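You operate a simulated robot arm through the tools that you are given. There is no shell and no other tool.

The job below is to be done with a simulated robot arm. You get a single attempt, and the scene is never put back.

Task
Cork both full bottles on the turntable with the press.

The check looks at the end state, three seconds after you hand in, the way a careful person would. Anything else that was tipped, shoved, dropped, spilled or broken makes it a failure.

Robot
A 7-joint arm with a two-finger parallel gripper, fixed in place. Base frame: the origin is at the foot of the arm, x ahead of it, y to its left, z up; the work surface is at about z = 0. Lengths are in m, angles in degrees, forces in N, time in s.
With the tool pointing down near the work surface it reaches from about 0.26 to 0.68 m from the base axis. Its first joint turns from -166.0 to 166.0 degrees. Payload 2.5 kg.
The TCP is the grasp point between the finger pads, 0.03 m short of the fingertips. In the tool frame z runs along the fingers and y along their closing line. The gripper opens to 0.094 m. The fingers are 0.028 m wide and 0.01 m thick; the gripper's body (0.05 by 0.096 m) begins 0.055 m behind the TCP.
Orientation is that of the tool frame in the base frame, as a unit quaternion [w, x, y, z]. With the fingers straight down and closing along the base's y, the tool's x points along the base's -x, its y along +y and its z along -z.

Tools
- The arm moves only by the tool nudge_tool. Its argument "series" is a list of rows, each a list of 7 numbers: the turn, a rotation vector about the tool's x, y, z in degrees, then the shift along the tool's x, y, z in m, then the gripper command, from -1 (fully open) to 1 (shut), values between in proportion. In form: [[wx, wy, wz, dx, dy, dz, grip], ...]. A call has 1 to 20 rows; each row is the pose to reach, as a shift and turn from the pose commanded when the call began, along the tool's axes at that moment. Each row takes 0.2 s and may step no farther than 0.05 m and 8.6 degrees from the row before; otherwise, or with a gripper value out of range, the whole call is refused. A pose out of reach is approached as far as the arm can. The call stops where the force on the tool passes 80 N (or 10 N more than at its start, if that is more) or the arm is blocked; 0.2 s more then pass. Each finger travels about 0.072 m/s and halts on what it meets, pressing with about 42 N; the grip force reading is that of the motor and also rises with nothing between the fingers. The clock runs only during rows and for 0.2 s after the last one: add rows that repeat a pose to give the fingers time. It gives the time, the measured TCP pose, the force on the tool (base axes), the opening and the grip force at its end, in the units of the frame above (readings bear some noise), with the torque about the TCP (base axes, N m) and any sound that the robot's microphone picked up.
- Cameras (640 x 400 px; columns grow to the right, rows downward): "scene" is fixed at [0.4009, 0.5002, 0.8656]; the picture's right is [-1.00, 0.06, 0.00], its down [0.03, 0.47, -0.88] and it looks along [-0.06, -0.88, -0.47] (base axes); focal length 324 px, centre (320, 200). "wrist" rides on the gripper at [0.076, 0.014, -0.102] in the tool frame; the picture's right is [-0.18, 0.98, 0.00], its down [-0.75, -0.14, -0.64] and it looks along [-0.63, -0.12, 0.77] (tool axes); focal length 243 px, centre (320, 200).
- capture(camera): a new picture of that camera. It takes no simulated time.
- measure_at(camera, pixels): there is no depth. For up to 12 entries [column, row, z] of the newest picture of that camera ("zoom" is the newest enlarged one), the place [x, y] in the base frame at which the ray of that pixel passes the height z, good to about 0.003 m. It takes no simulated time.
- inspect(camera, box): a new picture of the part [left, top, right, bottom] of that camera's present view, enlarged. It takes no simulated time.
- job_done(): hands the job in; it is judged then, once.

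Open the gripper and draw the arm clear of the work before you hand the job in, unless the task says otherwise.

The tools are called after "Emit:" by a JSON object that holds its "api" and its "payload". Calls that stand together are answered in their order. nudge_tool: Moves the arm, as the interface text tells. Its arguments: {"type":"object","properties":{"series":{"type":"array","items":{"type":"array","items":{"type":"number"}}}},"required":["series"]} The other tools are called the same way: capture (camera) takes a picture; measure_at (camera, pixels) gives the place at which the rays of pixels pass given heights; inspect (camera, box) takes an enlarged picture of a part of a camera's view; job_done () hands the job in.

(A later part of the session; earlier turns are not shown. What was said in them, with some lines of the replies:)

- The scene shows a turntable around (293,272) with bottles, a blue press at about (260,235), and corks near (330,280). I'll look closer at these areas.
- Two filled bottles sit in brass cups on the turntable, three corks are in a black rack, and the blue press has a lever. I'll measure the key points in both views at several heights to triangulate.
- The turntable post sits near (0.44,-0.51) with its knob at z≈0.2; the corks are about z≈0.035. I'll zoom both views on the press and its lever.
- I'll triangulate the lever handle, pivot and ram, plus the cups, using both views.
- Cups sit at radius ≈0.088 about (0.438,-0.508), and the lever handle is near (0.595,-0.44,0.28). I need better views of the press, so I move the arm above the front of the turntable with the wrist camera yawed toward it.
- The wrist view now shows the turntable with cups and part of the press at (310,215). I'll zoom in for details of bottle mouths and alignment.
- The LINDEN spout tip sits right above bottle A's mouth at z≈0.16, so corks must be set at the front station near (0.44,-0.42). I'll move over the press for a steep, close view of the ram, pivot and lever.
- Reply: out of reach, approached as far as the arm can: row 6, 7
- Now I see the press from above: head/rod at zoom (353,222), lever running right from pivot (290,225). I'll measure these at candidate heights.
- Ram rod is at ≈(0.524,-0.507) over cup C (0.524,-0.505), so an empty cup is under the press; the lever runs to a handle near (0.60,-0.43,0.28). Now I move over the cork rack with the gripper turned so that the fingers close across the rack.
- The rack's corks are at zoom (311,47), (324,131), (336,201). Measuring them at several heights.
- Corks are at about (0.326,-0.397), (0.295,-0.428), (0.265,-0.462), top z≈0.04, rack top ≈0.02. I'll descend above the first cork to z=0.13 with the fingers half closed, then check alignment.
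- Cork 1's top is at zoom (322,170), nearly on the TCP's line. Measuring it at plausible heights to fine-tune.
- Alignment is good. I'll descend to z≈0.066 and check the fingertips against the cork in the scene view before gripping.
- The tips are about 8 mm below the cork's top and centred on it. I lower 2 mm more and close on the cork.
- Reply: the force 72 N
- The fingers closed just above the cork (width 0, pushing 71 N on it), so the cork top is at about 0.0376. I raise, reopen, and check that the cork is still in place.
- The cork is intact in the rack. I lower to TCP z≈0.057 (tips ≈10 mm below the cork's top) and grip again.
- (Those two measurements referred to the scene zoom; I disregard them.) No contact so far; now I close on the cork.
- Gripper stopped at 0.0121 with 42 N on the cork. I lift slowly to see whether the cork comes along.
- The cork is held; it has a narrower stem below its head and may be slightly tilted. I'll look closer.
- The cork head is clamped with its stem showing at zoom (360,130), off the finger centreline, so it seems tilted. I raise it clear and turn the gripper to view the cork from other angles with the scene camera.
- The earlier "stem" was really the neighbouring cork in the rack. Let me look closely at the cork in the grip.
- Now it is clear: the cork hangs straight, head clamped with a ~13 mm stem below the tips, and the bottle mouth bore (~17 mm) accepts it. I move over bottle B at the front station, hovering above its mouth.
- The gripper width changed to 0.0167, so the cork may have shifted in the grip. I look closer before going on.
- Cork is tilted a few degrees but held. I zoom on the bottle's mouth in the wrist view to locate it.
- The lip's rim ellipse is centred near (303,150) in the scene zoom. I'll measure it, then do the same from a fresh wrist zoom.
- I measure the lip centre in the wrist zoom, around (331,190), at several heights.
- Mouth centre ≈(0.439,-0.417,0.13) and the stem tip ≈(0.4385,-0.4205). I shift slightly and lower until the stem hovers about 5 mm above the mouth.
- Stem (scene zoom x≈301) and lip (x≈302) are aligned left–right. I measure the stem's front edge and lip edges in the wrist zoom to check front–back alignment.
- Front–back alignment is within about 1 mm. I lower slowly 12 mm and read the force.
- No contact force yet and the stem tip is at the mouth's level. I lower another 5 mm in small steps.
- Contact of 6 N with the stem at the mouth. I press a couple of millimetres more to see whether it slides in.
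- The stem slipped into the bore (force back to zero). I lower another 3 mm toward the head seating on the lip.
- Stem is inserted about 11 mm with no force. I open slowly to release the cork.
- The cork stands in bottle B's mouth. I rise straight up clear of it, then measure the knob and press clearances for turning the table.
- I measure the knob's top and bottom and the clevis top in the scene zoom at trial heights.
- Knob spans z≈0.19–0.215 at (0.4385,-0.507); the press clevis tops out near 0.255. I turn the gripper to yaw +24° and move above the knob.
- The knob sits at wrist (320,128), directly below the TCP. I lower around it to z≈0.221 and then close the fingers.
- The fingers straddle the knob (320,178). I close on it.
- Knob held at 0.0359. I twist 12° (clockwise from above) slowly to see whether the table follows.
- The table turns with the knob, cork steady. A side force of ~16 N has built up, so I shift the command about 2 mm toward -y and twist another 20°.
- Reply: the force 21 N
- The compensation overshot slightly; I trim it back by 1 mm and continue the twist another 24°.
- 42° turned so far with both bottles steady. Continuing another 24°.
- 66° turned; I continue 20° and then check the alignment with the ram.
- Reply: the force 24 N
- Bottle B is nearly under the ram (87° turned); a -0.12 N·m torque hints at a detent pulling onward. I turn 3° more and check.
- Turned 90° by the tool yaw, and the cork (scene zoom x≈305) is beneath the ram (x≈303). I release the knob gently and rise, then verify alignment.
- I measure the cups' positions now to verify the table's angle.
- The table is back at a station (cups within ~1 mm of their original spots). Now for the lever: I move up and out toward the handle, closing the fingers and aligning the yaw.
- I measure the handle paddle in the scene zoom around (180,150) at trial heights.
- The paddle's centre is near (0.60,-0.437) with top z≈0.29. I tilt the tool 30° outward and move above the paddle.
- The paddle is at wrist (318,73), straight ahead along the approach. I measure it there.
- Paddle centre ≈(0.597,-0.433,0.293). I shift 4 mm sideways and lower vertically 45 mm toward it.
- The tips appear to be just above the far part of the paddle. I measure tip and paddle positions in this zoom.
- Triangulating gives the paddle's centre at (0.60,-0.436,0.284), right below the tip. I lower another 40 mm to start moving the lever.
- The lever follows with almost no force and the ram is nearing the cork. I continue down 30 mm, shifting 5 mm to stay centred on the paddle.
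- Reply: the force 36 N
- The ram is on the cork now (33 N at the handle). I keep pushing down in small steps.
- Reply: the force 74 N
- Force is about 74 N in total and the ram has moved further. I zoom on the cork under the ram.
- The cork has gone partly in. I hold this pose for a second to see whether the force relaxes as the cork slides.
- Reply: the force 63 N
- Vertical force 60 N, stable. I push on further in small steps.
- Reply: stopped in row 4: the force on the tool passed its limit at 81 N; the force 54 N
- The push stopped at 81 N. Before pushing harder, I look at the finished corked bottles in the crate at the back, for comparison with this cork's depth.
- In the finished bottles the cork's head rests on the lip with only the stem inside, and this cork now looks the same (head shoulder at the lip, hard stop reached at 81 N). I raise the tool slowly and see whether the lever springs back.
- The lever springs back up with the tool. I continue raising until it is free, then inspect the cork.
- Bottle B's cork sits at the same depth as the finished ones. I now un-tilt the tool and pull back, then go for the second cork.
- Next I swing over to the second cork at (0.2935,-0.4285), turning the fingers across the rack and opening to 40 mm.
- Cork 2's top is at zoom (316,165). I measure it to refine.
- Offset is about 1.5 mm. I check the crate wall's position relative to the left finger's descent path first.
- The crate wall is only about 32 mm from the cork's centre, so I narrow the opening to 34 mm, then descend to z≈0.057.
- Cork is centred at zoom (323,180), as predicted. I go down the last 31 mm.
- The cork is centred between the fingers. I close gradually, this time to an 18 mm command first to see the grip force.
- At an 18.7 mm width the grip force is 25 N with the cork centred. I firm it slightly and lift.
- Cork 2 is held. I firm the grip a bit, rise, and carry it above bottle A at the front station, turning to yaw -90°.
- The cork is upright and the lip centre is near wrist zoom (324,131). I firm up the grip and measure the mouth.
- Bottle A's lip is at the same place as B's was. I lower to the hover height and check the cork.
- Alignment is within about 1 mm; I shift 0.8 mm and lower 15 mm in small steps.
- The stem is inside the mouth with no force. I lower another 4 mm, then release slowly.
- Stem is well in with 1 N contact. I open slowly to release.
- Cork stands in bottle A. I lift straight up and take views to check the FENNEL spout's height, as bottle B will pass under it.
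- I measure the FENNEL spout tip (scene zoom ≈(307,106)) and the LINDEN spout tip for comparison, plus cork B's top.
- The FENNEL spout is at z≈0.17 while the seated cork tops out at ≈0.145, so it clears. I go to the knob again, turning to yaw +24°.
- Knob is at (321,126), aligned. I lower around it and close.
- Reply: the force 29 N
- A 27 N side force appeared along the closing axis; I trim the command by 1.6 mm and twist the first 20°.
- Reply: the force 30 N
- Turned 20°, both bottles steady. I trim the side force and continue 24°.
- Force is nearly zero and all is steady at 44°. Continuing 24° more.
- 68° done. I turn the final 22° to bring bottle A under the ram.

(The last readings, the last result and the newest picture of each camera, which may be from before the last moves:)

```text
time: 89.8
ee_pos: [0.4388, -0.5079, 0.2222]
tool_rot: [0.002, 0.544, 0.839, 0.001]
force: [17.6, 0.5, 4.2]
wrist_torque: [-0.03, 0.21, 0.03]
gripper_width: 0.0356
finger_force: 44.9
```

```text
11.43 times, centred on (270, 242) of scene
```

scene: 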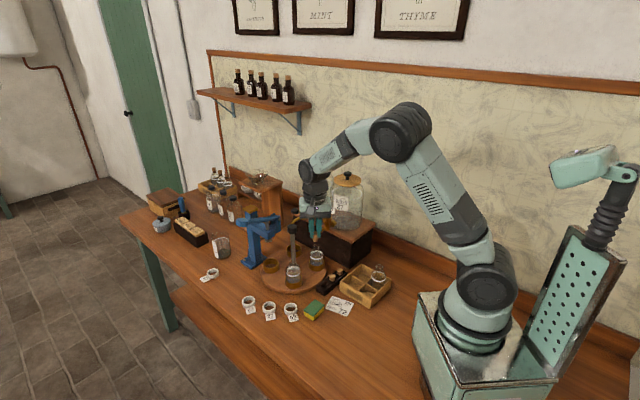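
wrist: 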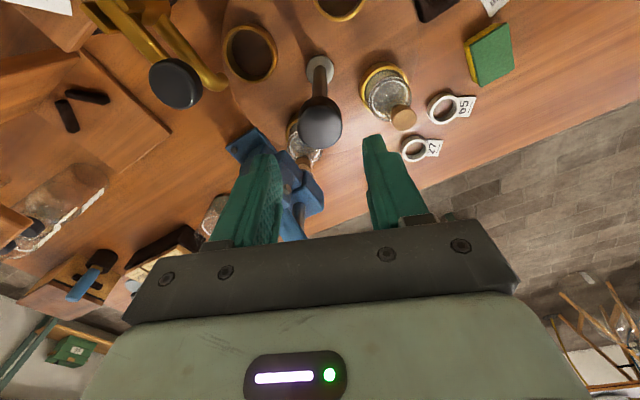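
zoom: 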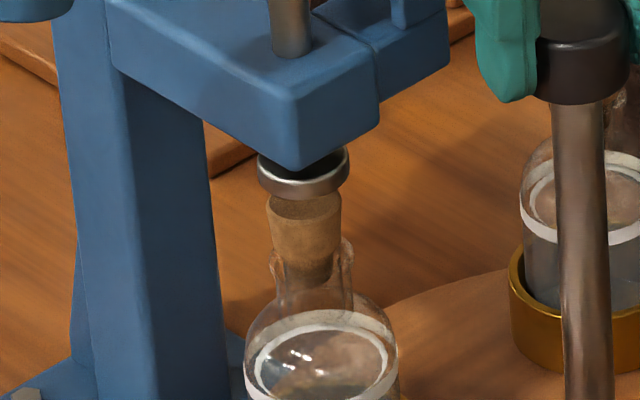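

Bottle A is now exactly where B was under the ram. I release the knob and rise.

Emit:
{"api": "nudge_tool", "payload": {"series": [[0, 0, 0, 0, 0, 0, 0.2], [0, 0, 0, 0, 0, 0, 0.05], [0, 0, 0, 0, 0, 0, -0.1], [0, 0, 0, 0, 0, 0, -0.1], [0, 0, 0, 0, 0, -0.03, -0.1], [0, 0, 0, 0, 0, -0.06, -0.1], [0, 0, 0, 0, 0, -0.09, -0.1], [0, 0, 0, 0, 0, -0.09, -0.1]]}}

Emit:
{"api": "inspect", "payload": {"camera": "scene", "box": [255, 225, 285, 260]}}

Emit:
{"api": "inspect", "payload": {"camera": "wrist", "box": [220, 20, 440, 220]}}

```text
time: 91.7
ee_pos: [0.4372, -0.5095, 0.3127]
tool_rot: [0.001, 0.545, 0.839, 0.0]
force: [0.0, 0.1, 0.2]
wrist_torque: [-0.02, -0.01, 0.0]
gripper_width: 0.0515
finger_force: 0.1
```

```text
11.43 times, centred on (270, 242) of scene
```

zoom: 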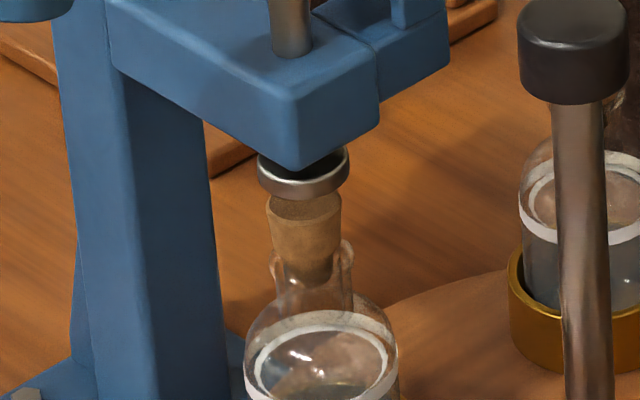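

```text
2.00 times, centred on (330, 120) of wrist
```

zoom: 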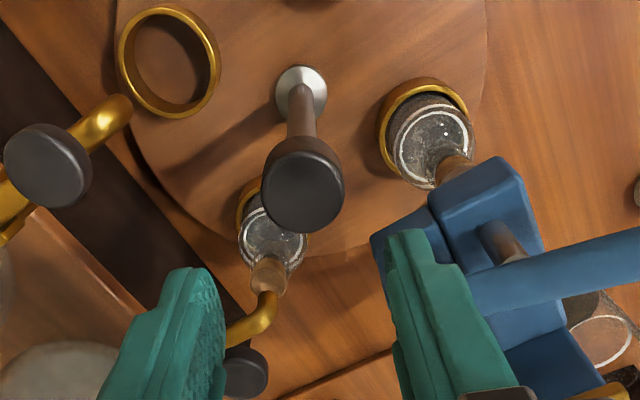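

Everything is aligned. I repeat the lever approach: up, out, fingers closed.

Emit:
{"api": "nudge_tool", "payload": {"series": [[0, 0, 0, 0, 0, -0.03, 0.2], [0, 0, -5, 0.02, 0.022, -0.06, 0.6], [0, 0, -11, 0.04, 0.045, -0.09, 1], [0, 0, -17, 0.06, 0.068, -0.107, 1], [0, 0, -23, 0.08, 0.091, -0.107, 1], [0, 0, -30, 0.1004, 0.1155, -0.107, 1], [0, 0, -30, 0.1004, 0.1155, -0.107, 1]]}}

```text
time: 93.2
ee_pos: [0.5029, -0.371, 0.4195]
tool_rot: [0.001, 0.308, 0.951, 0.0]
force: [-0.4, 0.4, 1.0]
wrist_torque: [0.03, 0.03, 0.03]
gripper_width: 0.0
finger_force: 33.3
```

Now I tilt 30° and move above the paddle, as before.

Emit:
{"api": "nudge_tool", "payload": {"series": [[0, -7, 0, -0.025, 0.001, 0, 1], [0, -14, 0, -0.05, 0.002, 0, 1], [0, -21, 0, -0.075, 0.003, 0.01, 1], [0, -26, 0, -0.095, 0.004, 0.02, 1], [0, -30, 0, -0.1057, 0.0048, 0.035, 1], [0, -30, 0, -0.1057, 0.0048, 0.045, 1], [0, -30, 0, -0.1057, 0.0048, 0.045, 1]]}}

Emit:
{"api": "inspect", "payload": {"camera": "wrist", "box": [180, 20, 440, 240]}}

```text
time: 94.8
ee_pos: [0.589, -0.4289, 0.3748]
tool_rot: [0.247, 0.299, 0.918, -0.08]
force: [-0.3, -0.3, 0.7]
wrist_torque: [-0.02, 0.04, 0.01]
gripper_width: 0.0002
finger_force: 33.2
```

```text
1.82 times, centred on (310, 130) of wrist
```

zoom: 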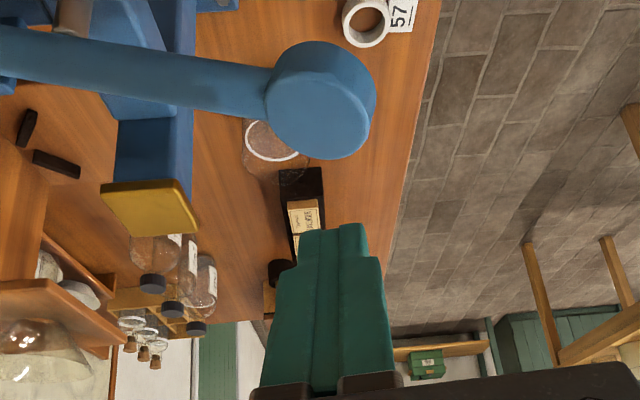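

The paddle lies straight along the approach at zoom (320,100). I lower vertically 85 mm, as in the first pressing.

Emit:
{"api": "nudge_tool", "payload": {"series": [[0, 0, 0, 0.005, 0.001, 0.0087, 1], [0, 0, 0, 0.01, 0.002, 0.0173, 1], [0, 0, 0, 0.015, 0.003, 0.026, 1], [0, 0, 0, 0.02, 0.003, 0.0346, 1], [0, 0, 0, 0.0225, 0.003, 0.039, 1], [0, 0, 0, 0.0255, 0.003, 0.0442, 1], [0, 0, 0, 0.0285, 0.003, 0.0494, 1], [0, 0, 0, 0.0315, 0.003, 0.0546, 1], [0, 0, 0, 0.0345, 0.003, 0.0598, 1], [0, 0, 0, 0.0375, 0.003, 0.065, 1], [0, 0, 0, 0.0405, 0.003, 0.0701, 1], [0, 0, 0, 0.0425, 0.003, 0.0736, 1], [0, 0, 0, 0.0425, 0.003, 0.0736, 1]]}}

Emit:
{"api": "inspect", "payload": {"camera": "scene", "box": [240, 200, 300, 265]}}

Emit:
{"api": "inspect", "payload": {"camera": "wrist", "box": [180, 20, 440, 240]}}

```text
time: 97.7
ee_pos: [0.5927, -0.4256, 0.2879]
tool_rot: [0.247, 0.299, 0.918, -0.079]
force: [-0.5, -0.6, 0.3]
wrist_torque: [0.01, 0.0, 0.02]
gripper_width: 0.0
finger_force: 33.2
```

```text
6.15 times, centred on (270, 232) of scene
```

zoom: 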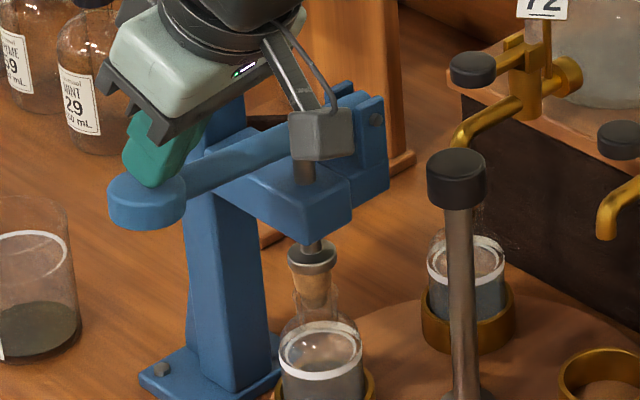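

```text
1.82 times, centred on (310, 130) of wrist
```

zoom: 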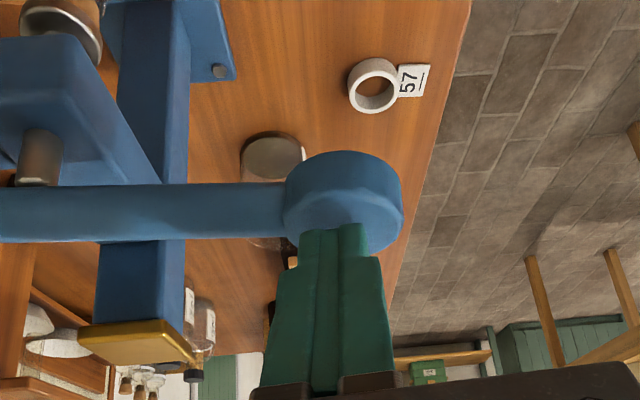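

The lever is moving down as before, the ram close to the cork. I continue down 30 mm.

Emit:
{"api": "nudge_tool", "payload": {"series": [[0, 0, 0, 0.0025, 0.001, 0.0043, 1], [0, 0, 0, 0.005, 0.003, 0.0087, 1], [0, 0, 0, 0.0075, 0.004, 0.013, 1], [0, 0, 0, 0.01, 0.004, 0.0173, 1], [0, 0, 0, 0.0125, 0.004, 0.0217, 1], [0, 0, 0, 0.015, 0.004, 0.026, 1], [0, 0, 0, 0.015, 0.004, 0.026, 1]]}}

Emit:
{"api": "inspect", "payload": {"camera": "scene", "box": [258, 235, 282, 262]}}

```text
time: 99.2
ee_pos: [0.5969, -0.4231, 0.2645]
tool_rot: [0.251, 0.298, 0.917, -0.081]
force: [-5.2, 5.3, 30.6]
wrist_torque: [-0.01, 0.21, -0.03]
gripper_width: 0.0
finger_force: 33.3
```

```text
14.81 times, centred on (270, 248) of scene
```

zoom: 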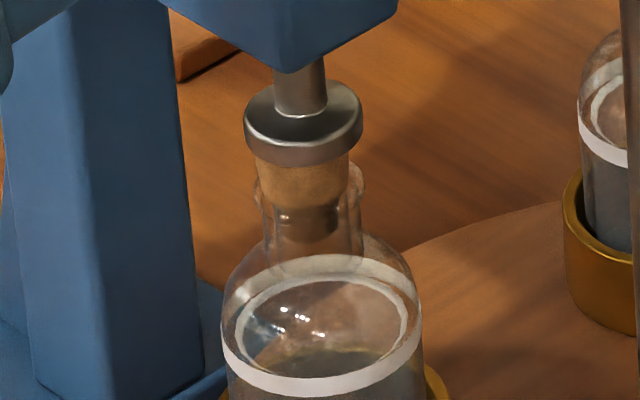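

The ram rests on the cork (30 N). I continue pushing in small steps.

Emit:
{"api": "nudge_tool", "payload": {"series": [[0, 0, 0, 0.0015, 0, 0.0026, 1], [0, 0, 0, 0.003, 0, 0.0052, 1], [0, 0, 0, 0.0045, 0, 0.0078, 1], [0, 0, 0, 0.006, 0, 0.0104, 1], [0, 0, 0, 0.0075, 0, 0.013, 1], [0, 0, 0, 0.0075, 0, 0.013, 1], [0, 0, 0, 0.0075, 0, 0.013, 1]]}}

Emit:
{"api": "inspect", "payload": {"camera": "scene", "box": [258, 235, 282, 262]}}

```text
time: 100.8
ee_pos: [0.5964, -0.4233, 0.256]
tool_rot: [0.256, 0.298, 0.916, -0.082]
force: [-23.2, 16.4, 61.0]
wrist_torque: [0.05, 0.75, -0.19]
gripper_width: 0.0
finger_force: 32.6
```

```text
14.81 times, centred on (270, 248) of scene
```

zoom: 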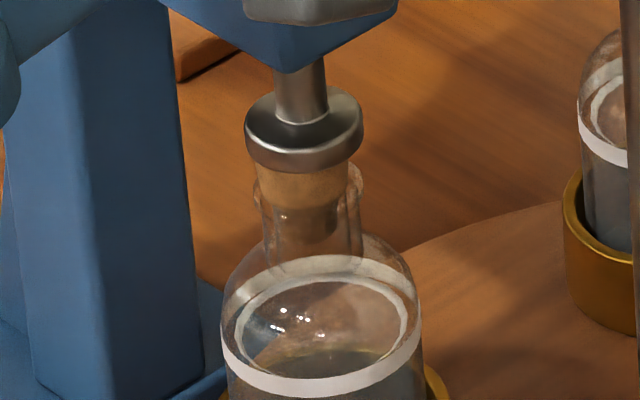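

Similar to the first bottle. I push up to the same ~80 N to make sure it is fully seated.

Emit:
{"api": "nudge_tool", "payload": {"series": [[0, 0, 0, 0.001, 0, 0.0017, 1], [0, 0, 0, 0.002, 0, 0.0035, 1], [0, 0, 0, 0.003, 0, 0.0052, 1], [0, 0, 0, 0.004, 0, 0.0069, 1], [0, 0, 0, 0.005, 0, 0.0087, 1], [0, 0, 0, 0.006, 0, 0.0104, 1]]}}

Emit:
{"api": "inspect", "payload": {"camera": "scene", "box": [258, 235, 282, 262]}}

```text
time: 101.6
ee_pos: [0.5995, -0.4241, 0.2603]
tool_rot: [0.263, 0.297, 0.914, -0.082]
force: [-22.7, 18.8, 43.5]
wrist_torque: [0.24, 0.74, -0.19]
gripper_width: 0.0
finger_force: 32.9
stopped in row 3: the force on the tool passed its limit at 81 N (the readings are from after the stop); the commanded pose is now the measured one
```

```text
14.81 times, centred on (270, 248) of scene
```

zoom: 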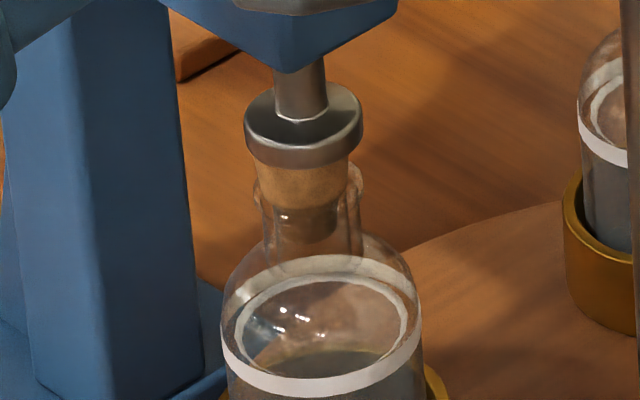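

Again a hard stop at 81 N, same as bottle B. I raise the tool, letting the lever return.

Emit:
{"api": "nudge_tool", "payload": {"series": [[0, 0, 0, -0.0025, 0, -0.0043, 1], [0, 0, 0, -0.005, 0, -0.0087, 1], [0, 0, 0, -0.0075, 0, -0.013, 1], [0, 0, 0, -0.01, 0, -0.0173, 1], [0, 0, 0, -0.0125, 0, -0.0217, 1], [0, 0, 0, -0.015, 0, -0.026, 1], [0, 0, 0, -0.02, 0, -0.0346, 1], [0, 0, 0, -0.025, 0, -0.0433, 1], [0, 0, 0, -0.03, 0, -0.052, 1], [0, 0, 0, -0.035, 0, -0.0606, 1], [0, 0, 0, -0.045, 0, -0.078, 1], [0, 0, 0, -0.055, 0, -0.0953, 1], [0, 0, 0, -0.06, 0, -0.104, 1], [0, 0, 0, -0.06, 0, -0.104, 1]]}}

Emit:
{"api": "inspect", "payload": {"camera": "scene", "box": [258, 235, 282, 262]}}

Emit:
{"api": "inspect", "payload": {"camera": "scene", "box": [240, 200, 320, 280]}}

```text
time: 104.6
ee_pos: [0.5954, -0.4239, 0.3721]
tool_rot: [0.257, 0.297, 0.916, -0.082]
force: [1.0, 0.4, 0.5]
wrist_torque: [0.01, 0.0, 0.0]
gripper_width: 0.0
finger_force: 33.2
```

```text
14.81 times, centred on (270, 248) of scene
```

zoom: 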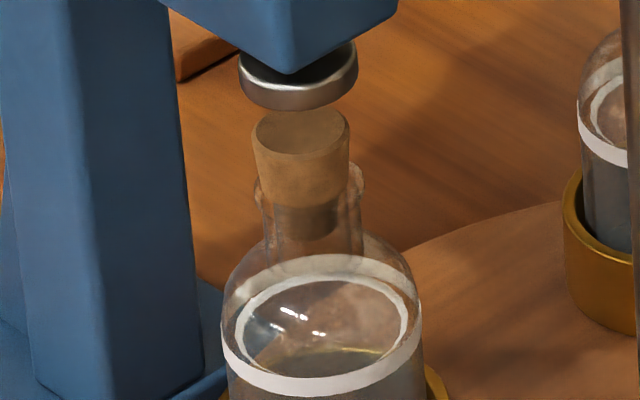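

```text
5.00 times, centred on (280, 240) of scene
```

zoom: 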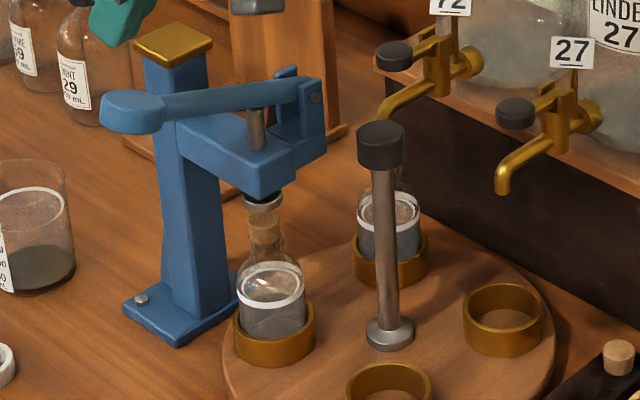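

Cork A sits like B's. I zoom in hard on the finished reference bottles to compare seating depth relative to the lip.

Emit:
{"api": "inspect", "payload": {"camera": "scene", "box": [208, 164, 232, 182]}}

Emit:
{"api": "inspect", "payload": {"camera": "scene", "box": [262, 239, 282, 254]}}

```text
16.00 times, centred on (220, 173) of scene
```

zoom: 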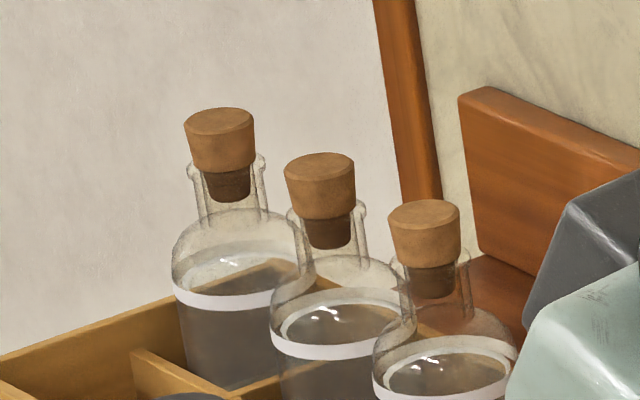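

```text
16.00 times, centred on (272, 246) of scene
```

zoom: 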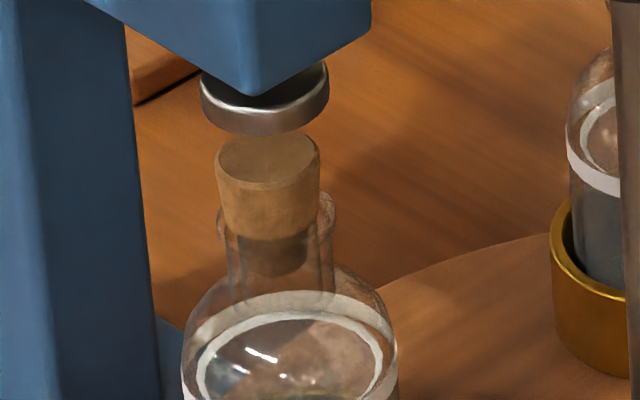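

The seating depth matches the reference bottles. I un-tilt, pull back, open the gripper, and retreat high and clear.

Emit:
{"api": "nudge_tool", "payload": {"series": [[0, 7.8, 0, 0.0302, -0.0008, -0.0236, 1], [0, 15.6, 0, 0.0605, -0.0015, -0.0472, 1], [0, 23.4, 0, 0.0907, -0.0023, -0.0707, 1], [0, 31.2, 0, 0.1209, -0.003, -0.0943, 1], [0, 31.2, 0, 0.1209, -0.003, -0.0943, 1]]}}

```text
time: 105.8
ee_pos: [0.4689, -0.3341, 0.39]
tool_rot: [0.0, 0.308, 0.952, 0.001]
force: [0.2, 0.8, 1.6]
wrist_torque: [0.02, 0.02, 0.0]
gripper_width: 0.0
finger_force: 33.0
```

Now I retreat to roughly the starting pose with the gripper opening.

Emit:
{"api": "nudge_tool", "payload": {"series": [[0, 0, -5, 0.0165, -0.0184, -0.03, 0.5], [0, 0, -10, 0.033, -0.0367, -0.05, 0], [0, 0, -15, 0.0495, -0.0551, -0.07, -0.5], [0, 0, -20, 0.066, -0.0734, -0.09, -1], [0, 0, -25, 0.0824, -0.0918, -0.11, -1], [0, 0, -30, 0.0989, -0.1101, -0.13, -1], [0, 0, -33, 0.1154, -0.1285, -0.145, -1], [0, 0, -36, 0.1319, -0.1468, -0.151, -1], [0, 0, -36, 0.1319, -0.1468, -0.151, -1]]}}

Emit:
{"api": "capture", "payload": {"camera": "wrist"}}

Emit:
{"api": "capture", "payload": {"camera": "scene"}}

Emit:
{"api": "inspect", "payload": {"camera": "wrist", "box": [180, 0, 400, 250]}}

Emit:
{"api": "inspect", "payload": {"camera": "scene", "box": [220, 190, 400, 320]}}

```text
time: 107.8
ee_pos: [0.2774, -0.3775, 0.5403]
tool_rot: [0.001, -0.001, 1.0, 0.001]
force: [-0.1, -0.2, 0.1]
wrist_torque: [0.04, 0.01, -0.01]
gripper_width: 0.0942
finger_force: 0.1
```

```text
taken
```

wrist: 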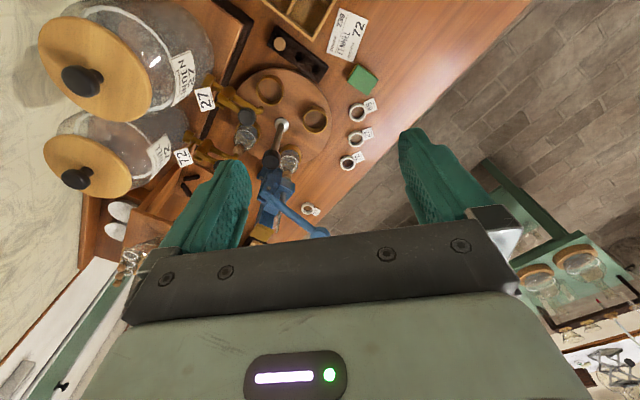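

```text
taken
```

scene: 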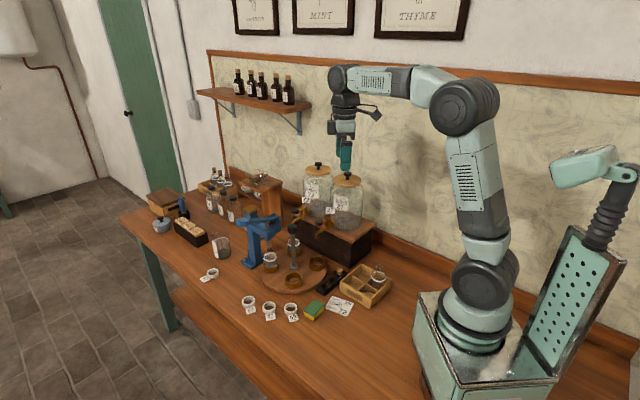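

```text
1.60 times, centred on (290, 125) of wrist
```

zoom: 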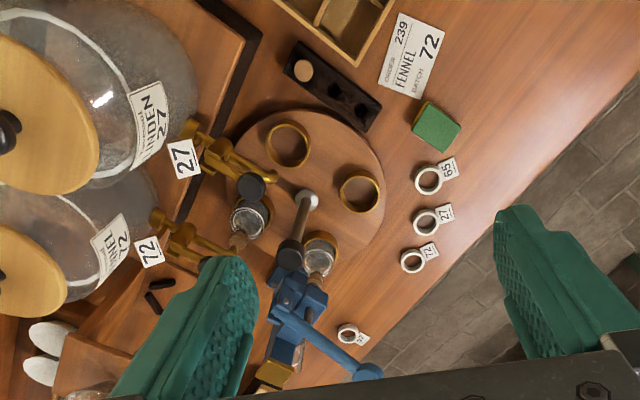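

```text
3.08 times, centred on (310, 255) of scene
```

zoom: 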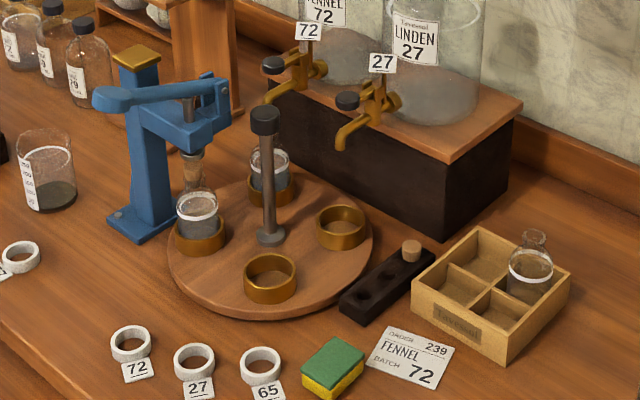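

Everything else is undisturbed. I take a last close look at both corks.

Emit:
{"api": "inspect", "payload": {"camera": "wrist", "box": [225, 110, 305, 180]}}

Emit:
{"api": "inspect", "payload": {"camera": "scene", "box": [280, 225, 310, 260]}}

```text
5.71 times, centred on (265, 145) of wrist
```

zoom: 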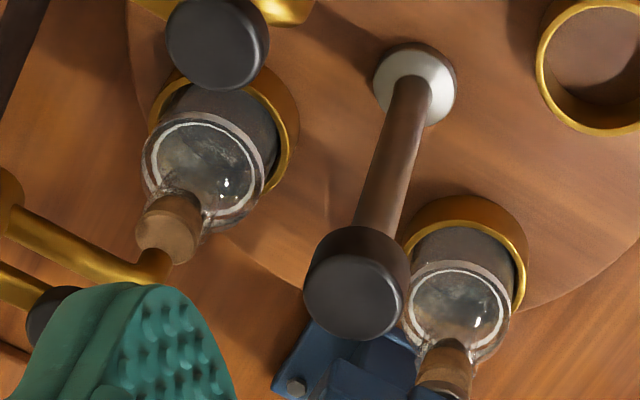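

```text
11.43 times, centred on (295, 242) of scene
```

zoom: 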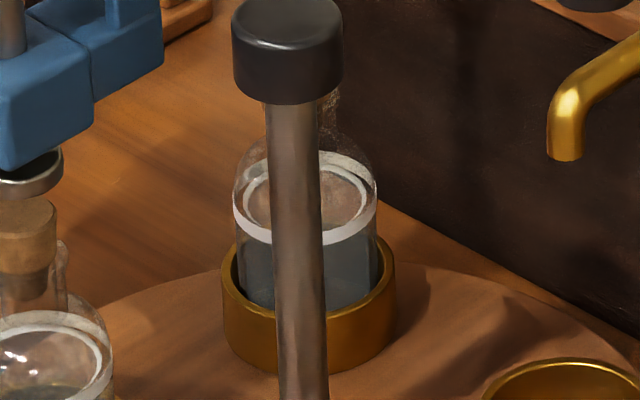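

Both corks are seated in their bottles' mouths, at the same depth as the reference bottles. The bottles stand in their cups, the lever is back up, and the gripper is open and clear. I hand the job in.

Emit:
{"api": "job_done", "payload": {}}

```text
The job is handed in.
```

I corked both full bottles on the turntable with the press and handed the job in; I don't have the check's result yet.

- **Corks:** I set each cork in its bottle's mouth, turned the bottle under the ram and pressed the lever until the arm's force limit stopped it at 81 N. Both corks sit with the head on the lip and the stem inside, at about the same depth as the finished bottles in the crate.
- **Turntable:** It has been turned 180° from where it started. One corked bottle is now under the press. The other stands under the FENNEL spout with about 2 cm of clearance.
- **Rest of the scene:** The lever is back up, the gripper is open and the arm is near its starting pose. The last pictures show nothing else tipped or moved. One spare cork is still in the rack.

My first attempt to pick up a cork missed: the fingers closed above it and pressed down on it in the rack with about 71 N. I saw no damage, picked it up on the second try and used it in the first bottle.
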